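You operate a simulated robot arm through the tools that you are given. There is no shell and no other tool.

Carry out the task below with a simulated robot arm. There is one attempt and no reset: what you move stays moved.

JOB
Feed the onions in the hopper up the elevator to the weigher.
Fine: mains switch on; job card's speed before the green button, then its gate mark; with all six up shut the gate, press black, mains switch off. Hands off the belt while it runs.

The check looks at the end state, three seconds after you hand in, the way a careful person would. Anything else that was tipped, shoved, dropped, spilled or broken makes it a failure.

ROBOT AND FRAMES
A 7-joint arm with a two-finger parallel gripper, fixed in place. Base frame: the origin is at the foot of the arm, x ahead of it, y to its left, z up. Units: mm, rad, N and s.
With the tool pointing down near the work surface it reaches from about 400 to 900 mm from the base axis. Its first joint turns from -2.496 to 2.496 rad. Payload 3 kg.
Tool frame: the origin (TCP) lies between the finger pads and is the grasp point; the fingertips stand 30 mm ahead of it; z points along the fingers, y is the line along which they close. The gripper opens to 94 mm. The fingers are 28 mm wide and 10 mm thick; the gripper's body (50 by 96 mm) begins 55 mm behind the TCP.
Orientation is told as [roll, pitch, yaw] about the base's x, y, z axes, in that order, counted from this pose: with the fingers straight down and closing along the base's y, the tool's x points along the base's -x, its y along +y and its z along -z.

CONTROLS
- The arm moves only by the tool step_arm. Its argument "series" is a list of rows, each a list of 7 numbers: the turn, a rotation vector about the base's x, y, z in rad, then the shift along the base's x, y, z in mm, then the closure, from 0 (fully open) to 1 (shut). In form: [[rx, ry, rz, x, y, z, gripper], ...]. A call has 1 to 20 rows; each row is the pose to reach, as a shift and turn from the pose commanded when the call began. Rows are played at 5 a second. More than 50 mm and 0.15 rad between two rows, or a gripper value outside its range, and nothing of the call is played. Where a pose cannot be reached the arm comes as near as it can. A force on the tool above 70 N (or 10 N above the force at the start of the call, whichever is more), or a blocked arm, ends the call early, and 0.2 s more pass. Each finger travels about 72 mm/s and halts on what it meets, pressing with about 35 N; the grip force reading is that of the motor and also rises with nothing between the fingers. The clock runs only during rows and for 0.2 s after the last one: add rows that repeat a pose to give the fingers time. It gives the time, the measured TCP pose, the force on the tool (base axes), the opening and the grip force at its end, in the units of the frame above (readings bear some noise), with the torque about the TCP (base axes, N m) and any sound that the robot's microphone picked up.
- Cameras (640 x 400 px; columns grow to the right, rows downward): "scene" is fixed at [51.6, -500.6, 1617.3]; the picture's right is [0.90, -0.43, 0.00], its down [-0.20, -0.42, -0.89] and it looks along [0.38, 0.80, -0.47] (base axes); focal length 353 px, centre (320, 200). "wrist" rides on the gripper at [76, 14, -103] in the tool frame; the picture's right is [-0.18, 0.98, 0.00], its down [-0.75, -0.14, -0.64] and it looks along [-0.63, -0.12, 0.77] (tool axes); focal length 243 px, centre (320, 200). There is no depth. A picture from a camera that has moved, and an enlarged one, comes with that camera's place and axes in the base frame and with its lens.
- snapshot(camera): a new picture of that camera. No time passes.
- inspect(camera, box): a new picture of the part [left, top, right, bottom] of that camera's present view, enlarged. No time passes.
- finish_job(): hands the job in; it is judged then, once.

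Nothing tells you positions but the pictures and the camera data. Unless the task says otherwise, let go and move clear before handing in.

The tools are called after "Emit:" as name(argument=value, ...) on one line, values as JSON. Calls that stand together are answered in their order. step_arm: Moves the arm, as the interface text tells. Its arguments: {"type":"object","properties":{"series":{"type":"array"}},"required":["series"]} The other tools are called the same way: snapshot (camera) takes a picture; inspect (camera, box) takes an enlarged picture of a part of a camera's view; finish_job () hands the job in.

At the start:

```text
time_s: 0.0
position: [280.7, 352.3, 1358.9]
tool_rot: [-0.001, 0.0, 0.001]
wrist_force: [0.0, 0.4, -0.5]
torque: [0.02, -0.01, 0.03]
opening: 94.0
grasp_force: 0.0
```

scene: 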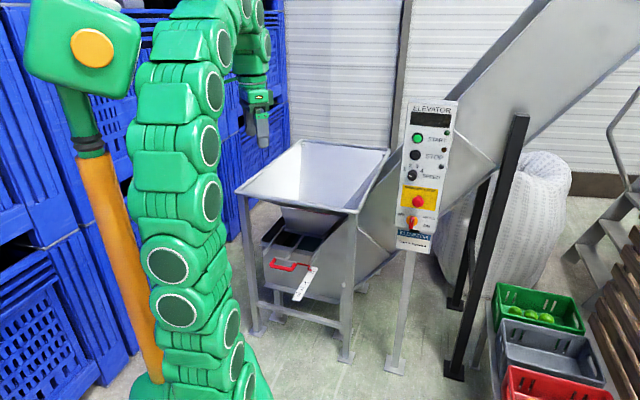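
wrist: 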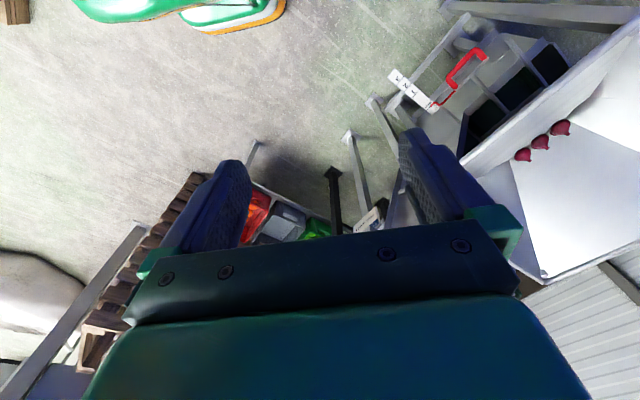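

I see a hopper on a frame, an inclined elevator, a control post with display, buttons, knob and mains switch, and a red handle on the gate slide. I'll look closer at each before moving.

Emit:
inspect(camera="scene", box=[380, 90, 480, 260])

Emit:
inspect(camera="scene", box=[230, 210, 360, 310])

Emit:
inspect(camera="wrist", box=[360, 0, 640, 180])

Emit:
inspect(camera="scene", box=[220, 120, 420, 245])

```text
2.35 times, centred on (430, 175) of scene
camera zoom: at [51.6, -500.6, 1617.3], right [0.9, -0.43, 0.0], down [-0.2, -0.42, -0.89], along [0.38, 0.8, -0.47], focal length 830 px, centre (61, 259)
```

zoom: 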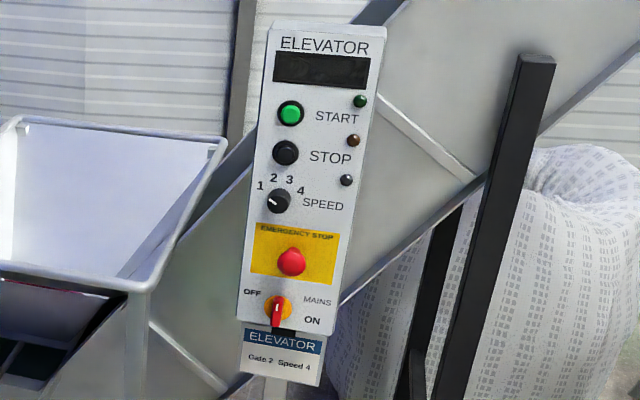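

```text
4.00 times, centred on (295, 260) of scene
camera zoom: at [51.6, -500.6, 1617.3], right [0.9, -0.43, 0.0], down [-0.2, -0.42, -0.89], along [0.38, 0.8, -0.47], focal length 1411 px, centre (420, -40)
```

zoom: 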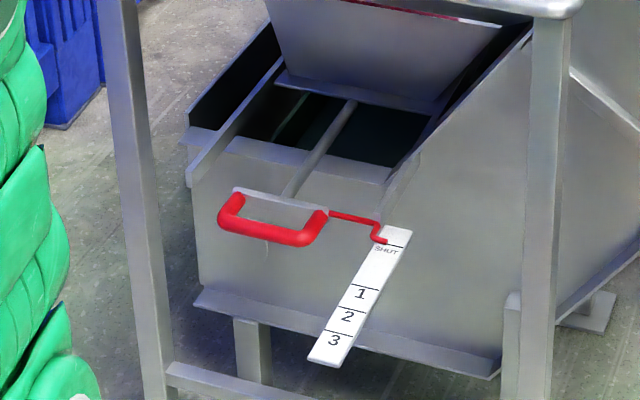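

```text
2.22 times, centred on (500, 90) of wrist
camera zoom: at [203.5, 366.8, 1462.9], right [0.18, 0.98, 0.0], down [0.75, -0.14, 0.64], along [0.63, -0.12, -0.77], focal length 539 px, centre (-80, 444)
```

zoom: 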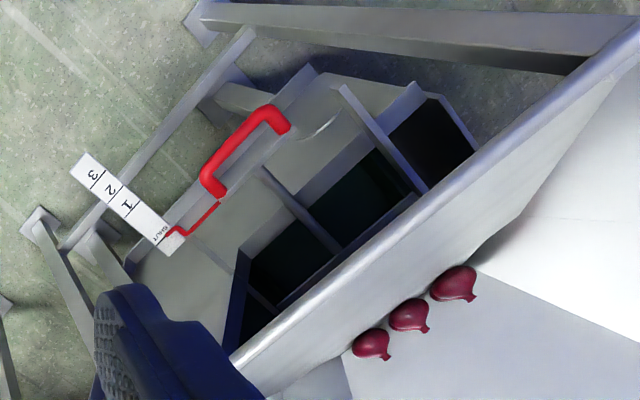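

```text
3.20 times, centred on (320, 182) of scene
camera zoom: at [51.6, -500.6, 1617.3], right [0.9, -0.43, 0.0], down [-0.2, -0.42, -0.89], along [0.38, 0.8, -0.47], focal length 1129 px, centre (320, 256)
```

zoom: 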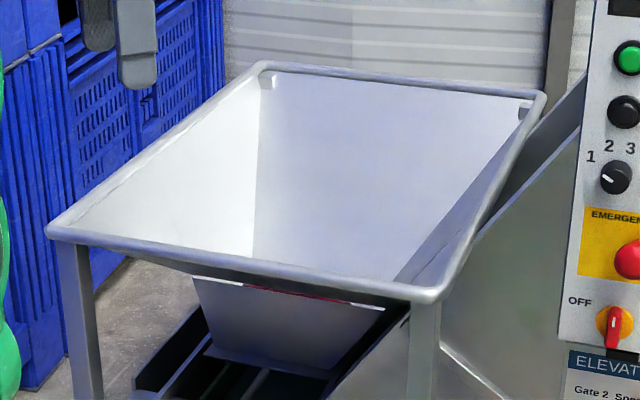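

The card seems to say gate 2, speed 4; I'll verify this and get finer views of the controls for triangulation.

Emit:
inspect(camera="scene", box=[395, 215, 440, 255])

Emit:
inspect(camera="scene", box=[395, 125, 465, 185])

Emit:
inspect(camera="scene", box=[390, 175, 450, 230])

Emit:
inspect(camera="wrist", box=[320, 150, 420, 240])

Emit:
inspect(camera="scene", box=[480, 260, 640, 400])

Emit:
inspect(camera="scene", box=[400, 0, 640, 150])

```text
10.00 times, centred on (418, 235) of scene
camera zoom: at [51.6, -500.6, 1617.3], right [0.9, -0.43, 0.0], down [-0.2, -0.42, -0.89], along [0.38, 0.8, -0.47], focal length 3527 px, centre (-655, -150)
```

zoom: 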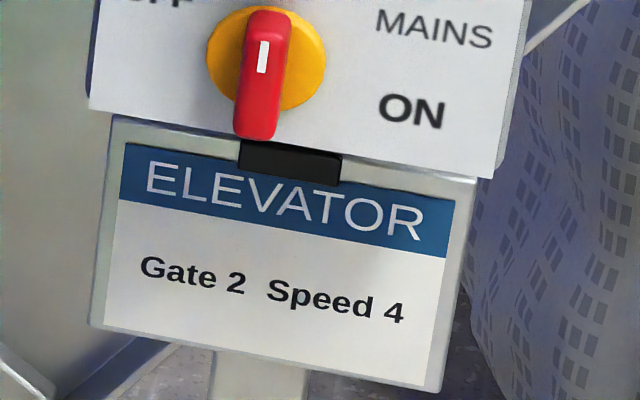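

```text
6.67 times, centred on (430, 155) of scene
camera zoom: at [51.6, -500.6, 1617.3], right [0.9, -0.43, 0.0], down [-0.2, -0.42, -0.89], along [0.38, 0.8, -0.47], focal length 2351 px, centre (-413, 500)
```

zoom: 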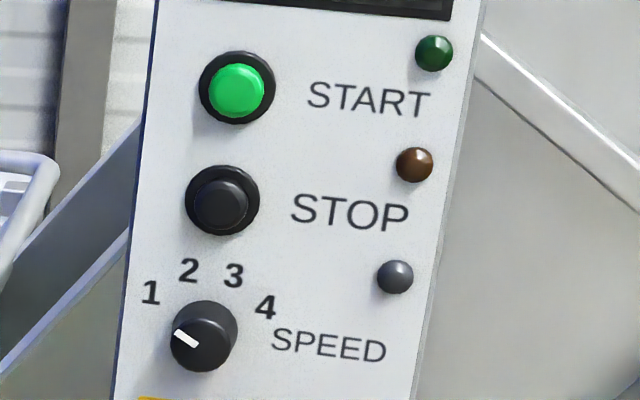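

```text
7.27 times, centred on (420, 202) of scene
camera zoom: at [51.6, -500.6, 1617.3], right [0.9, -0.43, 0.0], down [-0.2, -0.42, -0.89], along [0.38, 0.8, -0.47], focal length 2565 px, centre (-407, 182)
```

zoom: 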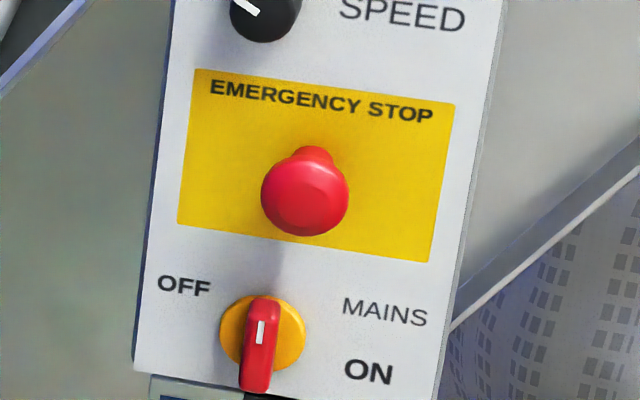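

```text
4.44 times, centred on (370, 195) of wrist
camera zoom: at [203.5, 366.8, 1462.9], right [0.18, 0.98, 0.0], down [0.75, -0.14, 0.64], along [0.63, -0.12, -0.77], focal length 1078 px, centre (98, 222)
```

zoom: 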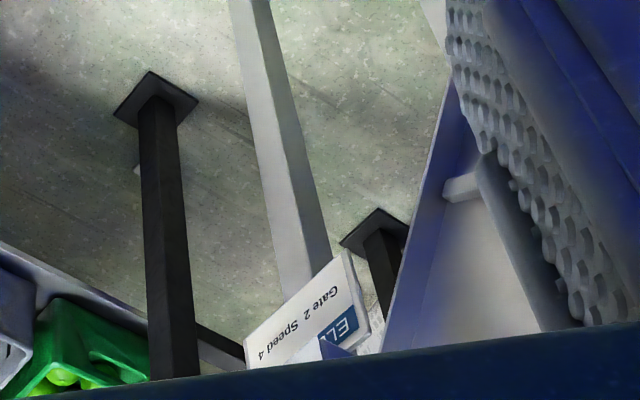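

```text
2.86 times, centred on (560, 330) of scene
camera zoom: at [51.6, -500.6, 1617.3], right [0.9, -0.43, 0.0], down [-0.2, -0.42, -0.89], along [0.38, 0.8, -0.47], focal length 1008 px, centre (-366, -171)
```

zoom: 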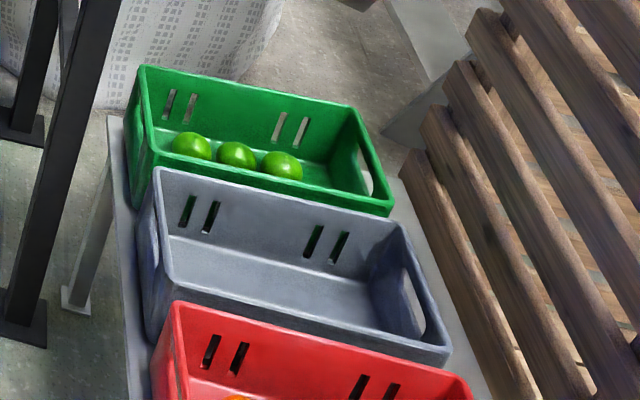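

```text
2.67 times, centred on (520, 75) of scene
camera zoom: at [51.6, -500.6, 1617.3], right [0.9, -0.43, 0.0], down [-0.2, -0.42, -0.89], along [0.38, 0.8, -0.47], focal length 940 px, centre (-213, 533)
```

zoom: 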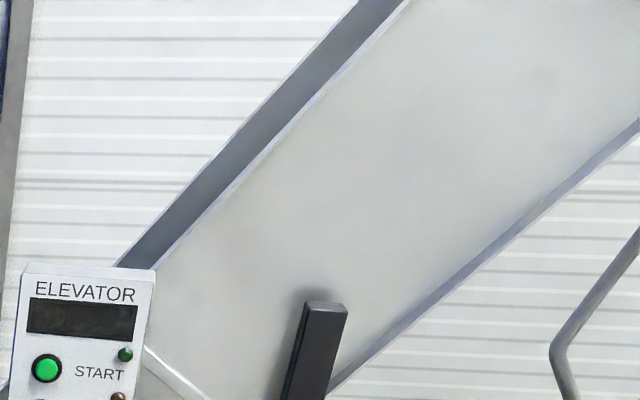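

The card reads "Gate 2, Speed 4". By triangulation the panel stands near (920, 430), z about 840–1350, facing back toward the scene camera, and the gate handle is near (475, 810, 530). I'll turn the tool toward the panel for a closer look.

Emit:
step_arm(series=[[0, 0, 0.127, 35, -16, -10, 0], [0, 0, 0.254, 70, -32, -20, 0], [0, 0, 0.381, 105, -48, -30, 0], [0, 0, 0.508, 140, -64, -40, 0], [0, 0, 0.635, 175, -80, -50, 0], [0, 0, 0.76, 210, -96, -60, 0]])

```text
time_s: 1.4
position: [490.2, 256.9, 1299.2]
tool_rot: [-0.002, -0.003, 0.76]
wrist_force: [-0.3, -0.2, -0.8]
torque: [0.01, -0.02, 0.0]
opening: 94.0
grasp_force: 0.1
```

The turn worked. Now I pitch the tool up and lower it so the wrist camera looks horizontally at the panel.

Emit:
step_arm(series=[[0.0766, -0.0806, 0, 18, -7, -37, 0], [0.1533, -0.1613, 0, 37, -14, -74, 0], [0.2299, -0.2419, 0, 56, -21, -111, 0], [0.3066, -0.3226, 0, 75, -28, -148, 0], [0.3832, -0.4032, 0, 94, -35, -185, 0], [0.4599, -0.4839, 0, 113, -42, -222, 0], [0.5365, -0.5645, 0, 131, -49, -259, 0], [0.6132, -0.6453, 0, 150, -57, -299, 0]])

Emit:
snapshot(camera="wrist")

Emit:
snapshot(camera="scene")

```text
time_s: 3.2
position: [640.6, 198.5, 1000.6]
tool_rot: [-0.003, -0.892, 0.762]
wrist_force: [0.1, -0.8, 0.3]
torque: [0.03, 0.01, 0.0]
opening: 94.0
grasp_force: 0.1
```

```text
taken
camera wrist: at [537.6, 122.1, 1006.9], right [-0.59, 0.79, 0.14], down [0.08, -0.12, 0.99], along [0.8, 0.6, 0.01], focal length 243 px, centre (320, 200)
```

wrist: 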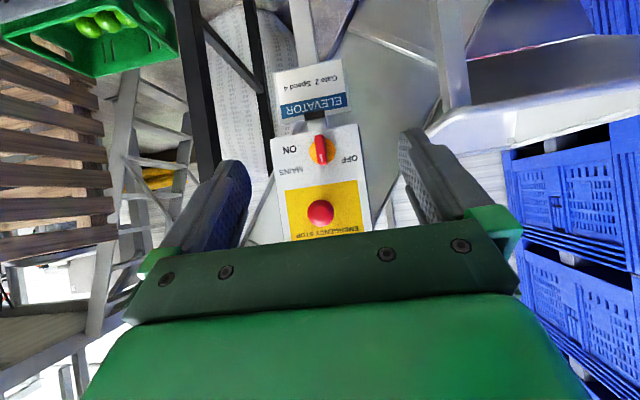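

```text
taken
```

scene: 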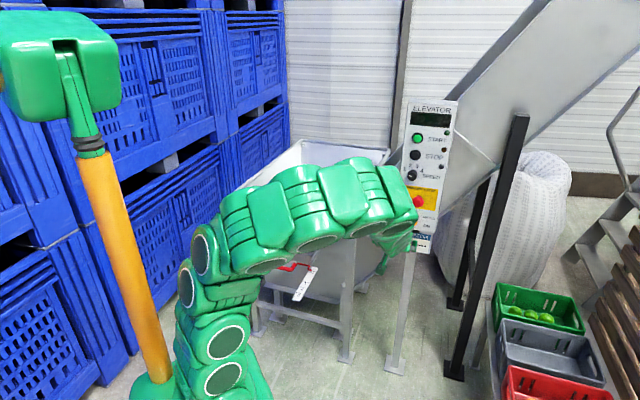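

The panel is in view (upside down in the wrist camera). I'll zoom in to fix the feature positions and the switch's state.

Emit:
inspect(camera="wrist", box=[240, 50, 400, 250])

Emit:
inspect(camera="wrist", box=[270, 120, 370, 180])

Emit:
inspect(camera="scene", box=[380, 90, 480, 260])

```text
2.00 times, centred on (320, 150) of wrist
camera zoom: at [537.6, 122.1, 1006.9], right [-0.59, 0.79, 0.14], down [0.08, -0.12, 0.99], along [0.8, 0.6, 0.01], focal length 485 px, centre (320, 300)
```

zoom: 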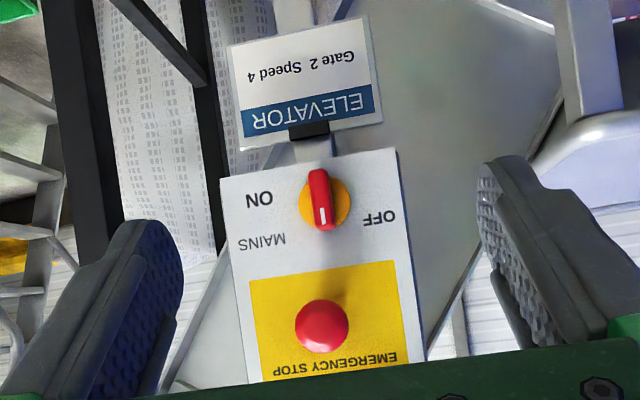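

```text
6.40 times, centred on (320, 150) of wrist
camera zoom: at [537.6, 122.1, 1006.9], right [-0.59, 0.79, 0.14], down [0.08, -0.12, 0.99], along [0.8, 0.6, 0.01], focal length 1553 px, centre (320, 520)
```

zoom: 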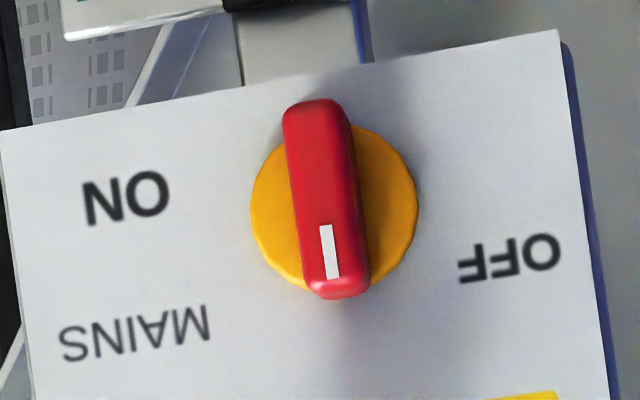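

```text
2.35 times, centred on (430, 175) of scene
camera zoom: at [51.6, -500.6, 1617.3], right [0.9, -0.43, 0.0], down [-0.2, -0.42, -0.89], along [0.38, 0.8, -0.47], focal length 830 px, centre (61, 259)
```

zoom: 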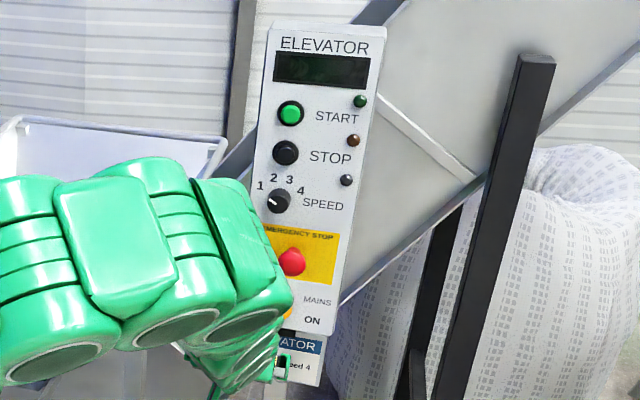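

Depth along these two nearly parallel views is uncertain, so I'll look at the panel from a second direction for a better baseline.

Emit:
step_arm(series=[[0, 0, -0.12, -10, 40, 10, 0], [0, 0, -0.24, -20, 80, 20, 0], [0, 0, -0.36, -30, 120, 30, 0], [0, 0, -0.48, -40, 160, 40, 0], [0, 0, -0.6, -50, 195, 50, 0]])

Emit:
snapshot(camera="wrist")

Emit:
inspect(camera="wrist", box=[240, 50, 400, 250])

```text
time_s: 4.4
position: [590.9, 395.3, 1049.9]
tool_rot: [0.005, -0.89, 0.154]
wrist_force: [1.1, -0.3, -1.0]
torque: [0.01, 0.03, 0.04]
opening: 94.1
grasp_force: 0.0
```

```text
taken
camera wrist: at [461.5, 389.6, 1056.6], right [-0.04, 0.99, 0.15], down [0.0, -0.15, 0.99], along [1.0, 0.04, 0.0], focal length 243 px, centre (320, 200)
```

wrist: 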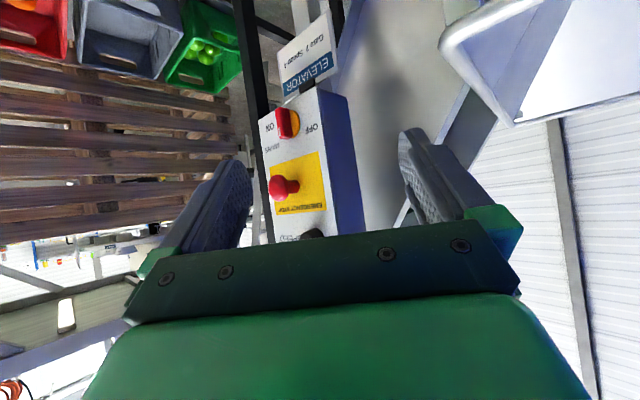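

```text
2.00 times, centred on (320, 150) of wrist
camera zoom: at [461.5, 389.6, 1056.6], right [-0.04, 0.99, 0.15], down [0.0, -0.15, 0.99], along [1.0, 0.04, 0.0], focal length 485 px, centre (320, 300)
```

zoom: 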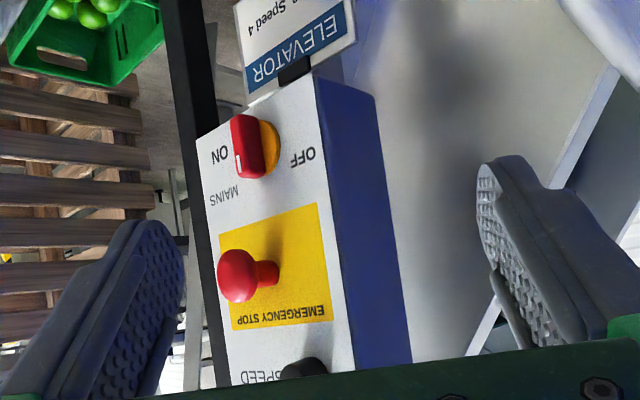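

Triangulation now agrees well: the panel's lower corners are at about (813, 425, 890) and (916, 318, 890), so it faces (-0.722, -0.692) and the mains switch sits near (856, 380, 921). I'll line the tool up square to the panel in front of the mains switch.

Emit:
step_arm(series=[[0, 0, 0.121, 10, -33, -10, 0], [0, 0, 0.242, 20, -66, -20, 0], [0, 0, 0.363, 30, -99, -30, 0], [0, 0, 0.484, 40, -132, -40, 0], [0, 0, 0.604, 49.3, -164.3, -49.9, 0]])

Emit:
step_arm(series=[[0.0942, -0.0983, 0, 10, 4, -16, 0], [0.1884, -0.1966, 0, 20, 8, -32, 0], [0.2826, -0.295, 0, 30, 12, -48, 0], [0.3768, -0.3933, 0, 40, 16, -64, 0], [0.471, -0.4916, 0, 50, 20, -78.5, 0]])

Emit:
snapshot(camera="wrist")

Emit:
snapshot(camera="scene")

```text
time_s: 5.6
position: [639.3, 229.2, 1001.7]
tool_rot: [0.0, -0.889, 0.764]
wrist_force: [0.4, 0.8, -0.1]
torque: [0.02, -0.02, 0.02]
opening: 94.0
grasp_force: 0.0
```

```text
time_s: 6.8
position: [688.4, 249.2, 921.6]
tool_rot: [1.584, -1.569, -0.819]
wrist_force: [0.1, -0.9, 0.1]
torque: [0.02, 0.01, -0.01]
opening: 94.4
grasp_force: 0.0
```

```text
taken
camera wrist: at [604.2, 189.4, 845.8], right [-0.68, 0.71, 0.19], down [-0.36, -0.55, 0.75], along [0.64, 0.44, 0.63], focal length 243 px, centre (320, 200)
```

wrist: 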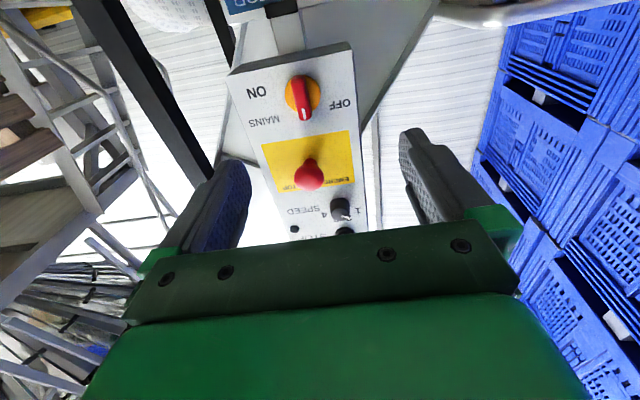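

```text
taken
```

scene: 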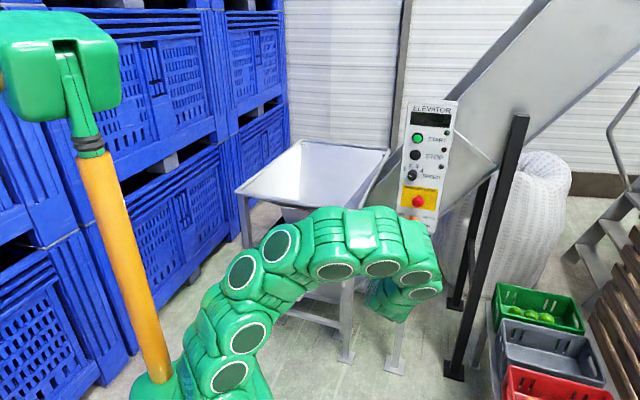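

The tool faces the panel squarely. I'll zoom in to check the switch's position against my estimate.

Emit:
inspect(camera="wrist", box=[220, 30, 380, 130])

Emit:
inspect(camera="wrist", box=[260, 130, 380, 240])

```text
4.00 times, centred on (300, 80) of wrist
camera zoom: at [604.2, 189.4, 845.8], right [-0.68, 0.71, 0.19], down [-0.36, -0.55, 0.75], along [0.64, 0.44, 0.63], focal length 970 px, centre (400, 680)
```

zoom: 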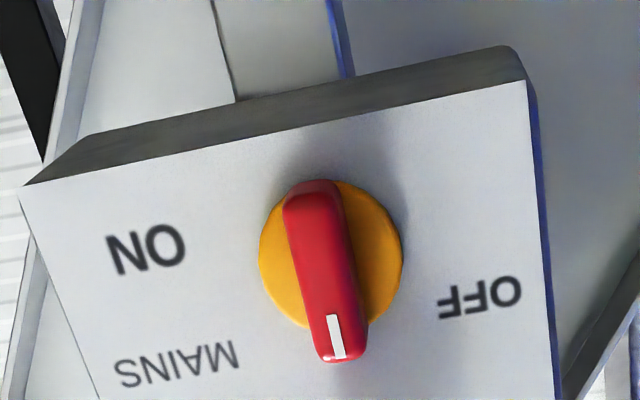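

```text
3.64 times, centred on (320, 185) of wrist
camera zoom: at [604.2, 189.4, 845.8], right [-0.68, 0.71, 0.19], down [-0.36, -0.55, 0.75], along [0.64, 0.44, 0.63], focal length 882 px, centre (320, 254)
```

zoom: 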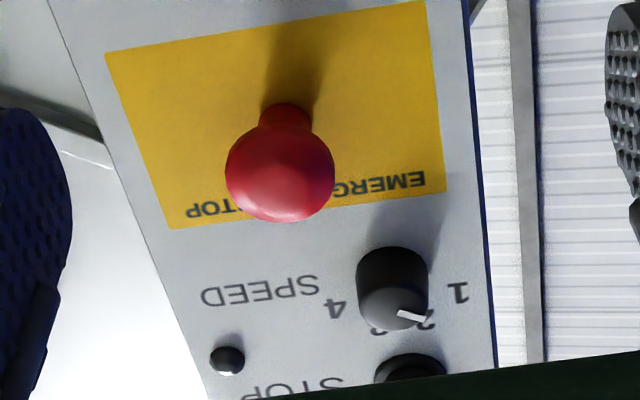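

Refined from this view, the mains lever axis is at about (856, 380, 930), and it stands out roughly 27 mm. I'll approach to a short standoff with the fingers open on either side of the lever.

Emit:
step_arm(series=[[0, 0, 0, 15, -15, 8.5, 0], [0, 0, 0, 46, 15, 8.5, 0], [0, 0, 0, 77, 45, 8.5, 0], [0, 0, 0, 108.2, 74.6, 8.5, 0], [0, 0, 0, 108.2, 74.6, 8.5, 0]])

Emit:
snapshot(camera="wrist")

Emit:
inspect(camera="scene", box=[380, 150, 480, 260])

```text
time_s: 8.0
position: [797.3, 325.2, 931.6]
tool_rot: [1.304, -1.574, -0.539]
wrist_force: [0.4, -0.6, 0.8]
torque: [0.03, -0.01, 0.0]
opening: 94.2
grasp_force: 0.1
```

```text
taken
camera wrist: at [713.0, 265.2, 856.2], right [-0.68, 0.71, 0.18], down [-0.37, -0.55, 0.75], along [0.64, 0.44, 0.63], focal length 243 px, centre (320, 200)
```

wrist: 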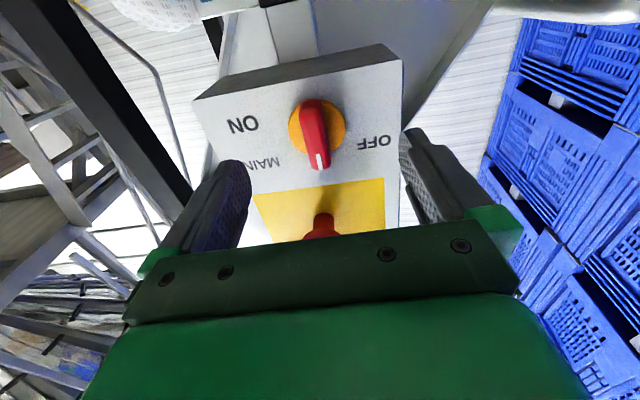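

```text
3.64 times, centred on (430, 205) of scene
camera zoom: at [51.6, -500.6, 1617.3], right [0.9, -0.43, 0.0], down [-0.2, -0.42, -0.89], along [0.38, 0.8, -0.47], focal length 1282 px, centre (-80, 182)
```

zoom: 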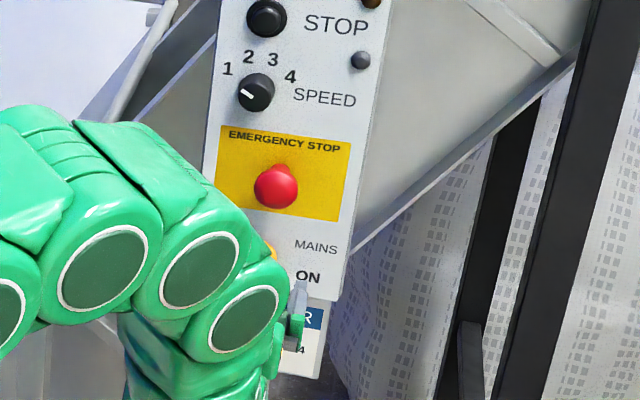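

Emit:
inspect(camera="wrist", box=[240, 60, 420, 190])

```text
3.08 times, centred on (330, 125) of wrist
camera zoom: at [713.0, 265.2, 856.2], right [-0.68, 0.71, 0.18], down [-0.37, -0.55, 0.75], along [0.64, 0.44, 0.63], focal length 746 px, centre (289, 431)
```

zoom: 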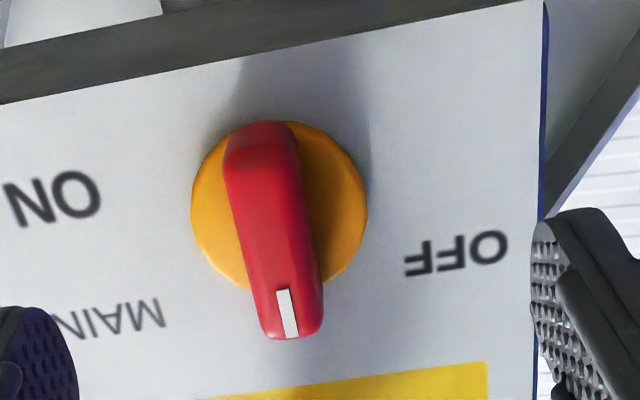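

The lever axis is refined to about (857.7, 378.2, 928). I'll move in and close the fingers on the lever.

Emit:
step_arm(series=[[0, 0, 0, 15, 12, -2, 0], [0, 0, 0, 29.2, 24.5, -2, 0], [0, 0, 0, 29.2, 24.5, -2, 0], [0, 0, 0, 29.2, 24.5, -2, 0.4], [0, 0, 0, 29.2, 24.5, -2, 0.7], [0, 0, 0, 29.2, 24.5, -2, 1], [0, 0, 0, 29.2, 24.5, -2, 1], [0, 0, 0, 29.2, 24.5, -2, 1]])

Emit:
snapshot(camera="wrist")

```text
time_s: 9.8
position: [826.7, 349.2, 928.3]
tool_rot: [-0.462, -1.569, 1.227]
wrist_force: [-5.2, 1.3, 0.7]
torque: [0.12, -0.11, 0.9]
opening: 16.1
grasp_force: 45.1
```

```text
taken
camera wrist: at [742.1, 288.9, 853.9], right [-0.68, 0.71, 0.18], down [-0.37, -0.55, 0.75], along [0.64, 0.45, 0.63], focal length 243 px, centre (320, 200)
```

wrist: 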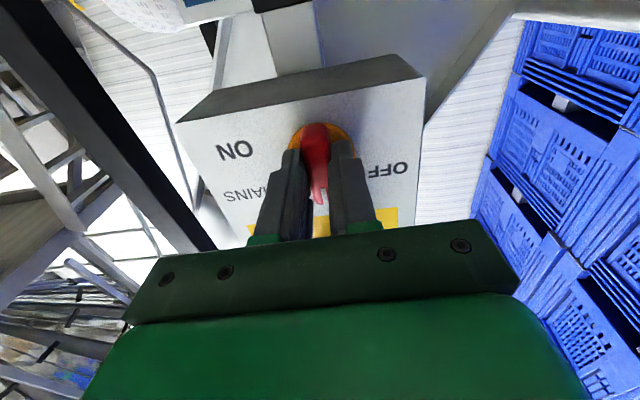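

The lever is gripped with only small side force. I'll turn it clockwise a little first and check the torque.

Emit:
step_arm(series=[[0.0722, 0.0692, 0, 0, 0, 0, 1], [0.1444, 0.1384, 0, 0, 0, 0, 1], [0.2166, 0.2076, 0, 0, 0, 0, 1], [0.2888, 0.2768, 0, 0, 0, 0, 1]])

Emit:
inspect(camera="wrist", box=[240, 60, 420, 190])

```text
time_s: 10.8
position: [826.2, 350.0, 929.2]
tool_rot: [1.571, -1.171, -0.807]
wrist_force: [-19.8, 3.4, 11.6]
torque: [-0.08, 0.0, 1.3]
opening: 16.0
grasp_force: 44.9
```

```text
3.08 times, centred on (330, 125) of wrist
camera zoom: at [722.0, 310.0, 865.4], right [-0.58, 0.6, 0.55], down [-0.17, -0.75, 0.64], along [0.8, 0.28, 0.54], focal length 746 px, centre (289, 431)
```

zoom: 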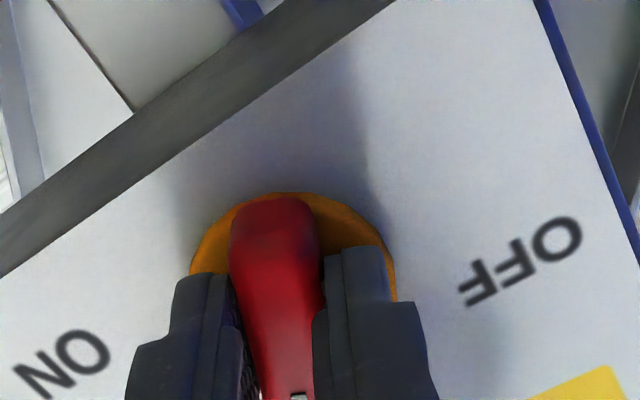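

The lever is following. Side force suggests my axis is off by a couple of mm, so I'll shift slightly and continue the turn to 90°.

Emit:
step_arm(series=[[0.1, 0.096, 0, -1.4, 1.4, 1, 1], [0.2, 0.192, 0, -1.4, 1.4, 1, 1], [0.3, 0.288, 0, -1.4, 1.4, 1, 1], [0.4, 0.383, 0, -1.4, 1.4, 1, 1]])

Emit:
inspect(camera="wrist", box=[240, 60, 420, 190])

Emit:
inspect(camera="scene", box=[380, 90, 480, 260])

```text
time_s: 11.8
position: [825.7, 349.7, 929.4]
tool_rot: [1.571, -0.614, -0.805]
wrist_force: [0.8, 6.2, 5.8]
torque: [0.15, -0.18, 1.15]
opening: 15.8
grasp_force: 44.9
```

```text
3.08 times, centred on (330, 125) of wrist
camera zoom: at [702.1, 330.6, 898.4], right [-0.29, 0.3, 0.91], down [0.02, -0.95, 0.32], along [0.96, 0.11, 0.27], focal length 746 px, centre (289, 431)
```

zoom: 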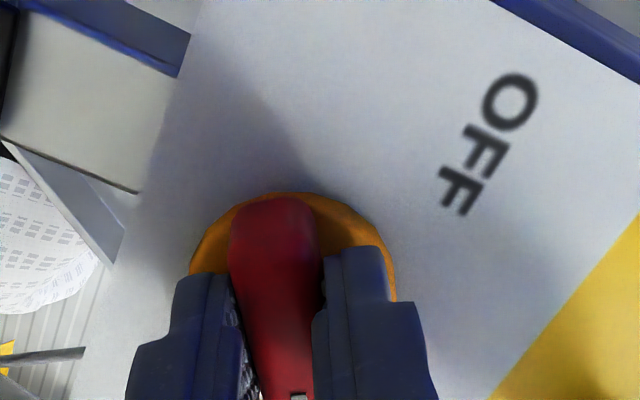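

```text
2.35 times, centred on (430, 175) of scene
camera zoom: at [51.6, -500.6, 1617.3], right [0.9, -0.43, 0.0], down [-0.2, -0.42, -0.89], along [0.38, 0.8, -0.47], focal length 830 px, centre (61, 259)
```

zoom: 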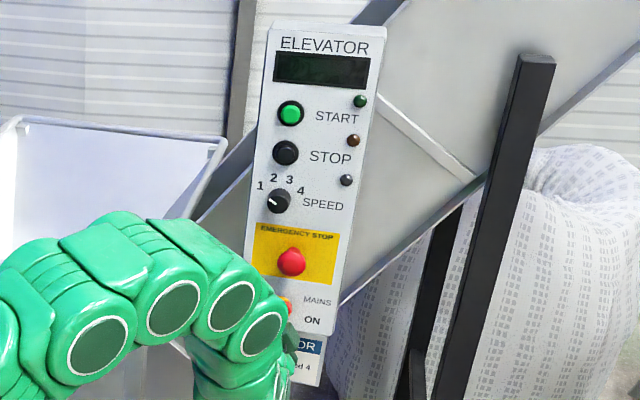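

Forces are low and the lever keeps turning; I'll complete the quarter turn.

Emit:
step_arm(series=[[0.09, 0.0863, 0, 0, 0, 0, 1], [0.18, 0.1726, 0, 0, 0, 0, 1], [0.27, 0.259, 0, 0, 0, 0, 1], [0.36, 0.345, 0, 0, 0, 0, 1], [0.447, 0.428, 0, 0, 0, 0, 1], [0.447, 0.428, 0, 0, 0, 0, 1]])

Emit:
inspect(camera="wrist", box=[240, 60, 420, 190])

Emit:
inspect(camera="scene", box=[380, 90, 480, 260])

```text
time_s: 13.2
position: [825.1, 349.3, 931.8]
tool_rot: [1.572, 0.002, -0.805]
wrist_force: [5.9, 13.4, 23.1]
torque: [0.09, -0.2, 0.79]
opening: 15.9
grasp_force: 45.3
```

```text
3.08 times, centred on (330, 125) of wrist
camera zoom: at [697.9, 334.9, 945.9], right [0.13, -0.14, 0.98], down [0.06, -0.99, -0.14], along [0.99, 0.08, -0.12], focal length 746 px, centre (289, 431)
```

zoom: 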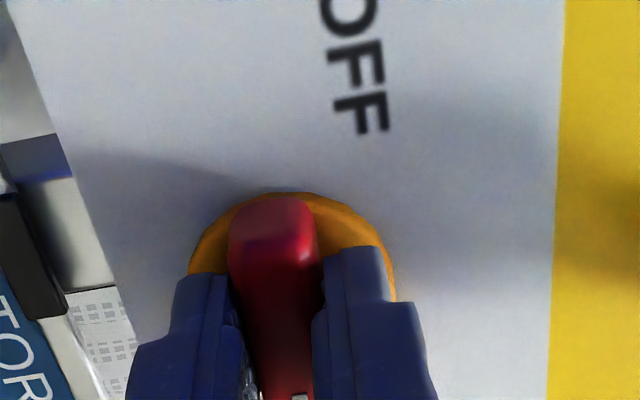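

```text
2.35 times, centred on (430, 175) of scene
camera zoom: at [51.6, -500.6, 1617.3], right [0.9, -0.43, 0.0], down [-0.2, -0.42, -0.89], along [0.38, 0.8, -0.47], focal length 830 px, centre (61, 259)
```

zoom: 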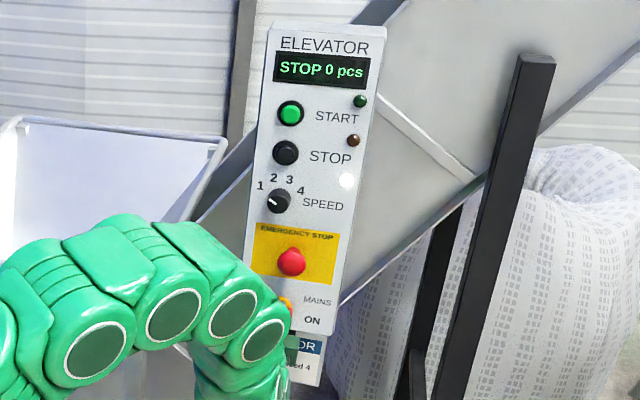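

The display now reads "STOP 0 pcs" and the white lamp is lit, so mains is on. I'll open just enough to clear the lever (staying away from the E-stop) and back straight out.

Emit:
step_arm(series=[[0, 0, 0, 0, 0, 0, 0.75], [0, 0, 0, 0, 0, 0, 0.62], [0, 0, 0, 0, 0, 0, 0.62], [0, 0, 0, -22, -21, 0, 0.62], [0, 0, 0, -50, -48, 0, 0.62], [0, 0, 0, -80, -76.7, 0, 0.62]])

Emit:
snapshot(camera="wrist")

Emit:
inspect(camera="scene", box=[380, 90, 480, 260])

```text
time_s: 14.6
position: [745.8, 273.4, 929.4]
tool_rot: [1.568, 0.001, -0.806]
wrist_force: [0.5, 0.1, 0.2]
torque: [0.0, -0.03, -0.01]
opening: 35.9
grasp_force: 0.1
```

```text
taken
camera wrist: at [618.2, 257.5, 944.9], right [0.13, -0.13, 0.98], down [0.06, -0.99, -0.14], along [0.99, 0.07, -0.12], focal length 243 px, centre (320, 200)
```

wrist: 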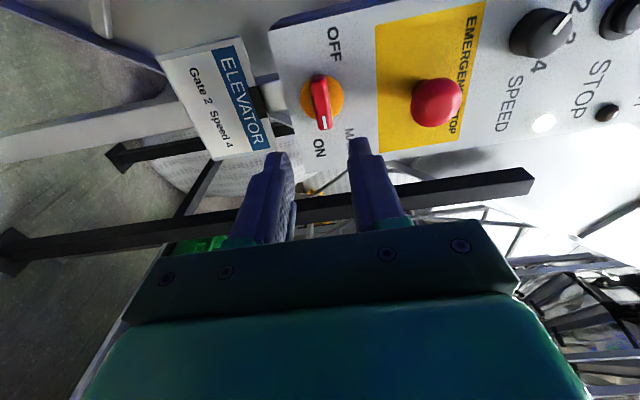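

```text
2.35 times, centred on (430, 175) of scene
camera zoom: at [51.6, -500.6, 1617.3], right [0.9, -0.43, 0.0], down [-0.2, -0.42, -0.89], along [0.38, 0.8, -0.47], focal length 830 px, centre (61, 259)
```

zoom: 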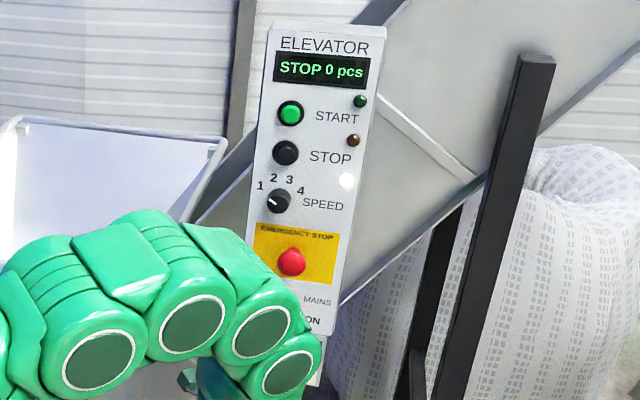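

Mains stays on with the lever at ON. Now I move up in front of the speed knob, rolling the tool back so I have room for a long clockwise twist.

Emit:
step_arm(series=[[-0.1, -0.0958, 0, 1.2, 3, 13, 0.35], [-0.2, -0.1917, 0, 2.4, 6, 26, 0.35], [-0.3, -0.2875, 0, 3.6, 9, 39, 0.35], [-0.4, -0.3834, 0, 4.8, 12, 52, 0.35], [-0.5, -0.4792, 0, 6, 15, 65, 0.35], [-0.6, -0.5751, 0, 7.2, 18, 78, 0.35], [-0.7, -0.6709, 0, 8.4, 21, 91, 0.35], [-0.8, -0.7668, 0, 9.6, 24, 104, 0.35], [-0.9, -0.8626, 0, 10.8, 27, 117, 0.35], [-1.0, -0.9584, 0, 12, 30, 130, 0.35], [-1.1, -1.0543, 0, 13.2, 33, 143, 0.35], [-1.2, -1.1501, 0, 14.4, 36, 156, 0.35], [-1.3, -1.246, 0, 15.6, 39, 169, 0.35], [-1.4, -1.3418, 0, 17, 42, 180, 0.35], [-1.49, -1.4281, 0, 17.4, 44.2, 188, 0.35]])

Emit:
snapshot(camera="wrist")

Emit:
snapshot(camera="scene")

```text
time_s: 17.8
position: [763.1, 317.3, 1116.6]
tool_rot: [-1.569, -1.077, 2.333]
wrist_force: [0.2, -0.3, 0.0]
torque: [-0.01, 0.0, 0.02]
opening: 61.3
grasp_force: 0.0
```

```text
taken
camera wrist: at [704.8, 230.2, 1044.9], right [-0.66, 0.69, -0.3], down [-0.62, -0.28, 0.73], along [0.42, 0.67, 0.61], focal length 243 px, centre (320, 200)
```

wrist: 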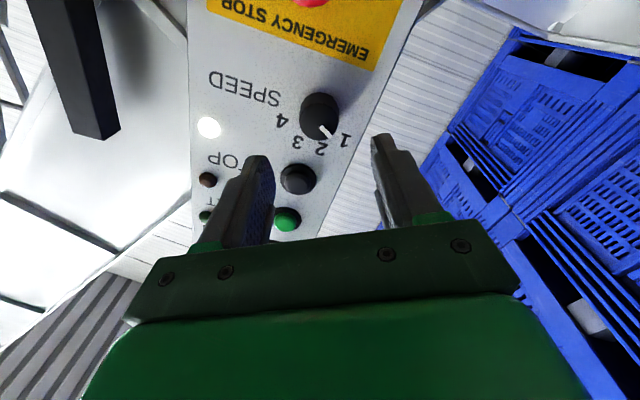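

```text
taken
```

scene: 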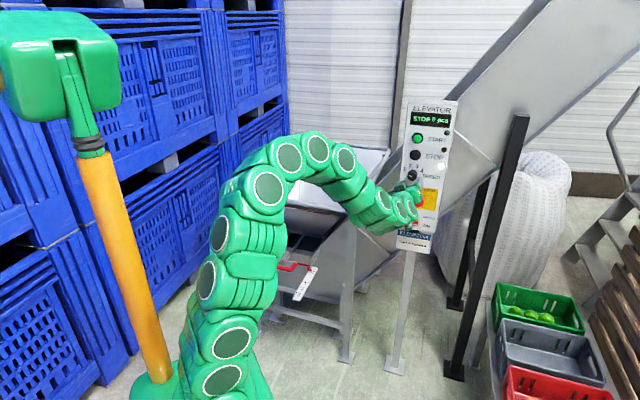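

Emit:
inspect(camera="wrist", box=[260, 60, 380, 220])

Emit:
inspect(camera="wrist", box=[280, 80, 370, 140])

```text
2.50 times, centred on (320, 140) of wrist
camera zoom: at [704.8, 230.2, 1044.9], right [-0.66, 0.69, -0.3], down [-0.62, -0.28, 0.73], along [0.42, 0.67, 0.61], focal length 606 px, centre (320, 350)
```

zoom: 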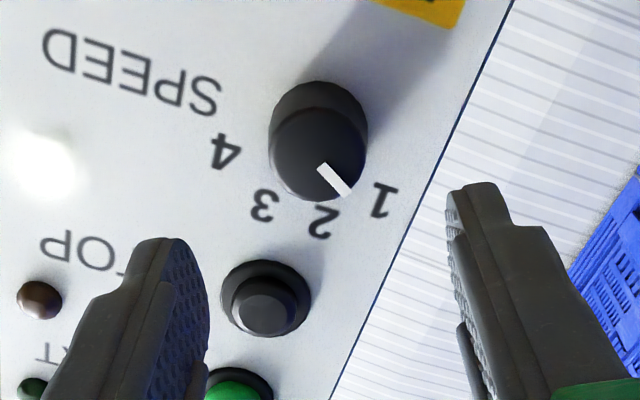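

```text
6.67 times, centred on (325, 110) of wrist
camera zoom: at [704.8, 230.2, 1044.9], right [-0.66, 0.69, -0.3], down [-0.62, -0.28, 0.73], along [0.42, 0.67, 0.61], focal length 1618 px, centre (287, 800)
```

zoom: 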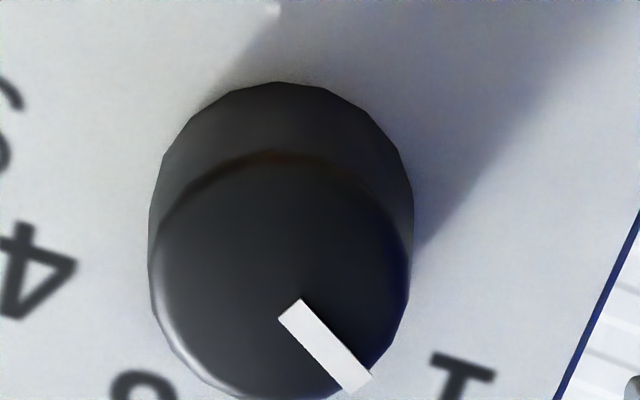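

The knob's axis is at about (843.5, 393.3, 1115.6), 31 mm wide, with positions 1–4 at −60°, −20°, +20°, +60°; so going 1→4 is 120° clockwise. I'll move in and grip it.

Emit:
step_arm(series=[[0, 0, 0, 15, 13, -1.4, 0.35], [0, 0, 0, 35, 32, -1.4, 0.35], [0, 0, 0, 54.1, 50.4, -1.4, 0.35], [0, 0, 0, 54.1, 50.4, -1.4, 0.35], [0, 0, 0, 54.1, 50.4, -1.4, 0.55], [0, 0, 0, 54.1, 50.4, -1.4, 0.75], [0, 0, 0, 54.1, 50.4, -1.4, 1], [0, 0, 0, 54.1, 50.4, -1.4, 1]])

Emit:
inspect(camera="wrist", box=[240, 60, 420, 190])

```text
time_s: 19.6
position: [816.1, 367.5, 1115.9]
tool_rot: [-1.574, -1.082, 2.335]
wrist_force: [20.7, 1.4, 6.1]
torque: [-0.21, 0.18, 0.62]
opening: 33.0
grasp_force: 44.7
```

```text
3.08 times, centred on (330, 125) of wrist
camera zoom: at [758.4, 280.3, 1043.4], right [-0.66, 0.69, -0.3], down [-0.62, -0.28, 0.73], along [0.42, 0.67, 0.61], focal length 746 px, centre (289, 431)
```

zoom: 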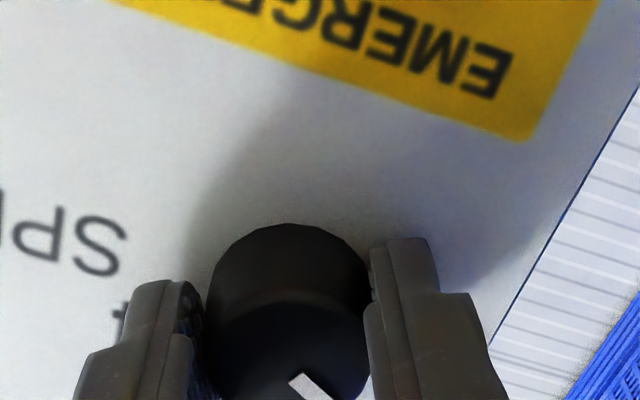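

Gripped at 33 mm. I'll nudge to relieve the side load and start turning clockwise.

Emit:
step_arm(series=[[0, 0, 0, 0.9, -1, 0.7, 1], [0.1, 0.0958, 0, 0.9, -1, 0.7, 1], [0.2, 0.1917, 0, 0.9, -1, 0.7, 1], [0.3, 0.2875, 0, 0.9, -1, 0.7, 1], [0.4, 0.3834, 0, 0.9, -1, 0.7, 1], [0.5, 0.4792, 0, 0.9, -1, 0.7, 1]])

Emit:
snapshot(camera="wrist")

Emit:
inspect(camera="scene", box=[390, 125, 460, 195])

```text
time_s: 21.0
position: [817.4, 368.0, 1117.4]
tool_rot: [1.564, -1.369, -0.8]
wrist_force: [-26.3, -1.6, -2.3]
torque: [-0.05, 0.05, 1.29]
opening: 33.2
grasp_force: 44.7
```

```text
taken
camera wrist: at [721.9, 318.3, 1045.7], right [-0.64, 0.67, 0.38], down [-0.26, -0.65, 0.71], along [0.72, 0.36, 0.59], focal length 243 px, centre (320, 200)
```

wrist: 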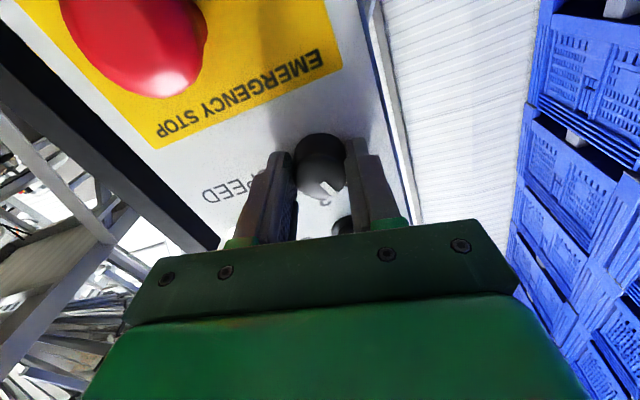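

```text
5.71 times, centred on (425, 160) of scene
camera zoom: at [51.6, -500.6, 1617.3], right [0.9, -0.43, 0.0], down [-0.2, -0.42, -0.89], along [0.38, 0.8, -0.47], focal length 2015 px, centre (-280, 429)
```

zoom: 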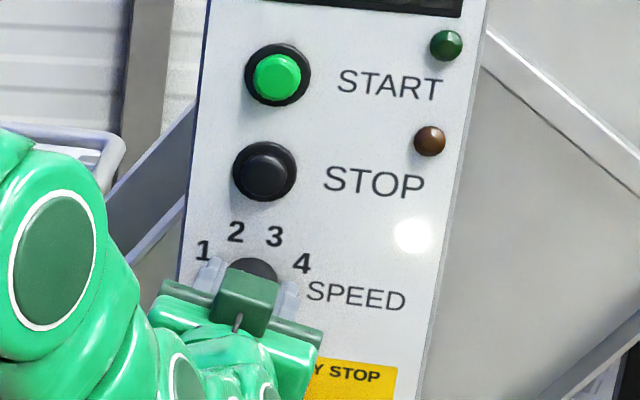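

Emit:
inspect(camera="wrist", box=[260, 120, 380, 240])

```text
3.33 times, centred on (320, 180) of wrist
camera zoom: at [721.9, 318.3, 1045.7], right [-0.64, 0.67, 0.38], down [-0.26, -0.65, 0.71], along [0.72, 0.36, 0.59], focal length 809 px, centre (320, 267)
```

zoom: 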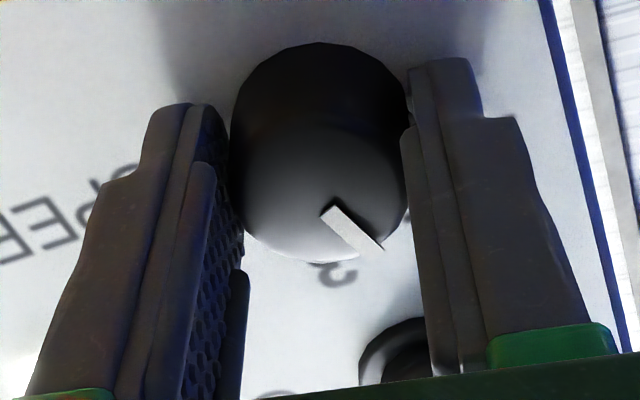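

The knob turns with the fingers (now at about position 2). I'll continue the clockwise turn toward 4.

Emit:
step_arm(series=[[0.1, 0.0958, 0, -0.7, 0.7, 0, 1], [0.2, 0.1917, 0, -0.7, 0.7, 0, 1], [0.3, 0.2875, 0, -0.7, 0.7, 0, 1], [0.4, 0.3834, 0, -0.7, 0.7, 0, 1], [0.5, 0.4792, 0, -0.7, 0.7, 0, 1], [0.6, 0.5751, 0, -0.7, 0.7, 0, 1]])

Emit:
inspect(camera="wrist", box=[260, 120, 380, 240])

Emit:
inspect(camera="scene", box=[390, 125, 460, 195])

```text
time_s: 22.4
position: [816.9, 367.4, 1117.3]
tool_rot: [1.571, -0.537, -0.808]
wrist_force: [-23.8, -4.9, -8.2]
torque: [0.42, -0.44, 0.68]
opening: 32.7
grasp_force: 44.7
```

```text
3.33 times, centred on (320, 180) of wrist
camera zoom: at [691.9, 350.1, 1090.9], right [-0.24, 0.25, 0.94], down [0.04, -0.96, 0.26], along [0.97, 0.1, 0.22], focal length 809 px, centre (320, 267)
```

zoom: 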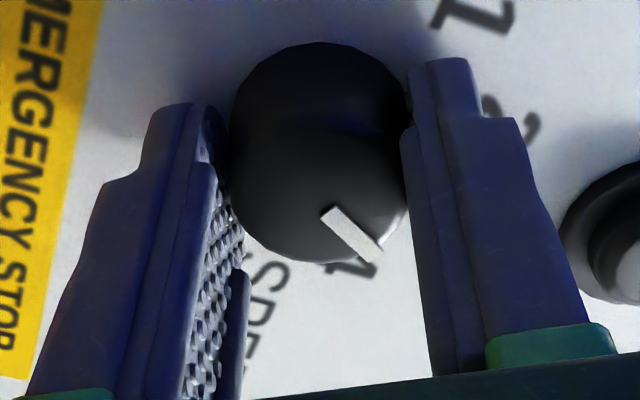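

```text
5.71 times, centred on (425, 160) of scene
camera zoom: at [51.6, -500.6, 1617.3], right [0.9, -0.43, 0.0], down [-0.2, -0.42, -0.89], along [0.38, 0.8, -0.47], focal length 2015 px, centre (-280, 429)
```

zoom: 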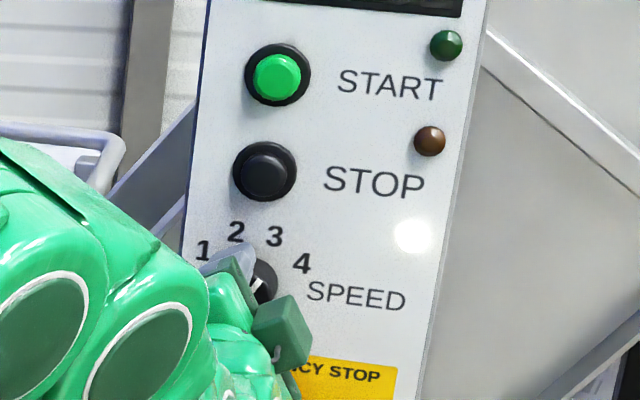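

Now around +27°. I'll finish the remaining ~33° to position 4.

Emit:
step_arm(series=[[0.1, 0.0958, 0, 0, 0, 0, 1], [0.2, 0.1917, 0, 0, 0, 0, 1], [0.3, 0.2875, 0, 0, 0, 0, 1], [0.4, 0.3834, 0, 0, 0, 0, 1], [0.42, 0.4025, 0, 0, 0, 0, 1]])

Emit:
inspect(camera="wrist", box=[260, 120, 380, 240])

Emit:
inspect(camera="scene", box=[390, 125, 460, 195])

```text
time_s: 23.6
position: [817.1, 367.5, 1117.2]
tool_rot: [1.569, 0.046, -0.807]
wrist_force: [-15.0, 3.9, 1.0]
torque: [-0.88, 0.06, -0.04]
opening: 32.2
grasp_force: 45.0
```

```text
3.33 times, centred on (320, 180) of wrist
camera zoom: at [690.2, 352.2, 1135.6], right [0.16, -0.16, 0.97], down [0.05, -0.98, -0.17], along [0.99, 0.08, -0.15], focal length 809 px, centre (320, 267)
```

zoom: 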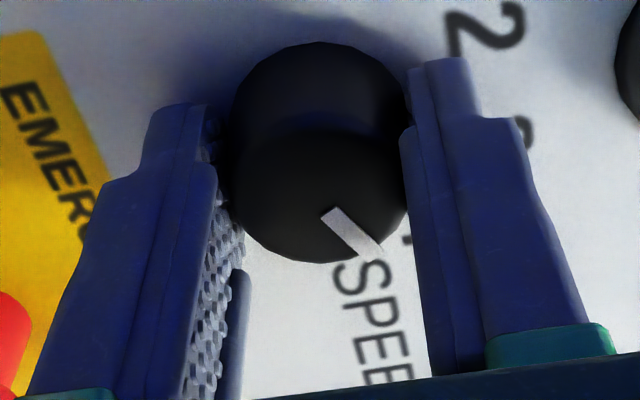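

```text
5.71 times, centred on (425, 160) of scene
camera zoom: at [51.6, -500.6, 1617.3], right [0.9, -0.43, 0.0], down [-0.2, -0.42, -0.89], along [0.38, 0.8, -0.47], focal length 2015 px, centre (-280, 429)
```

zoom: 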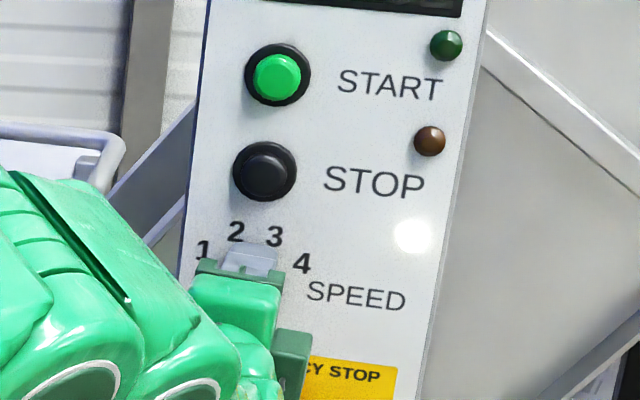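

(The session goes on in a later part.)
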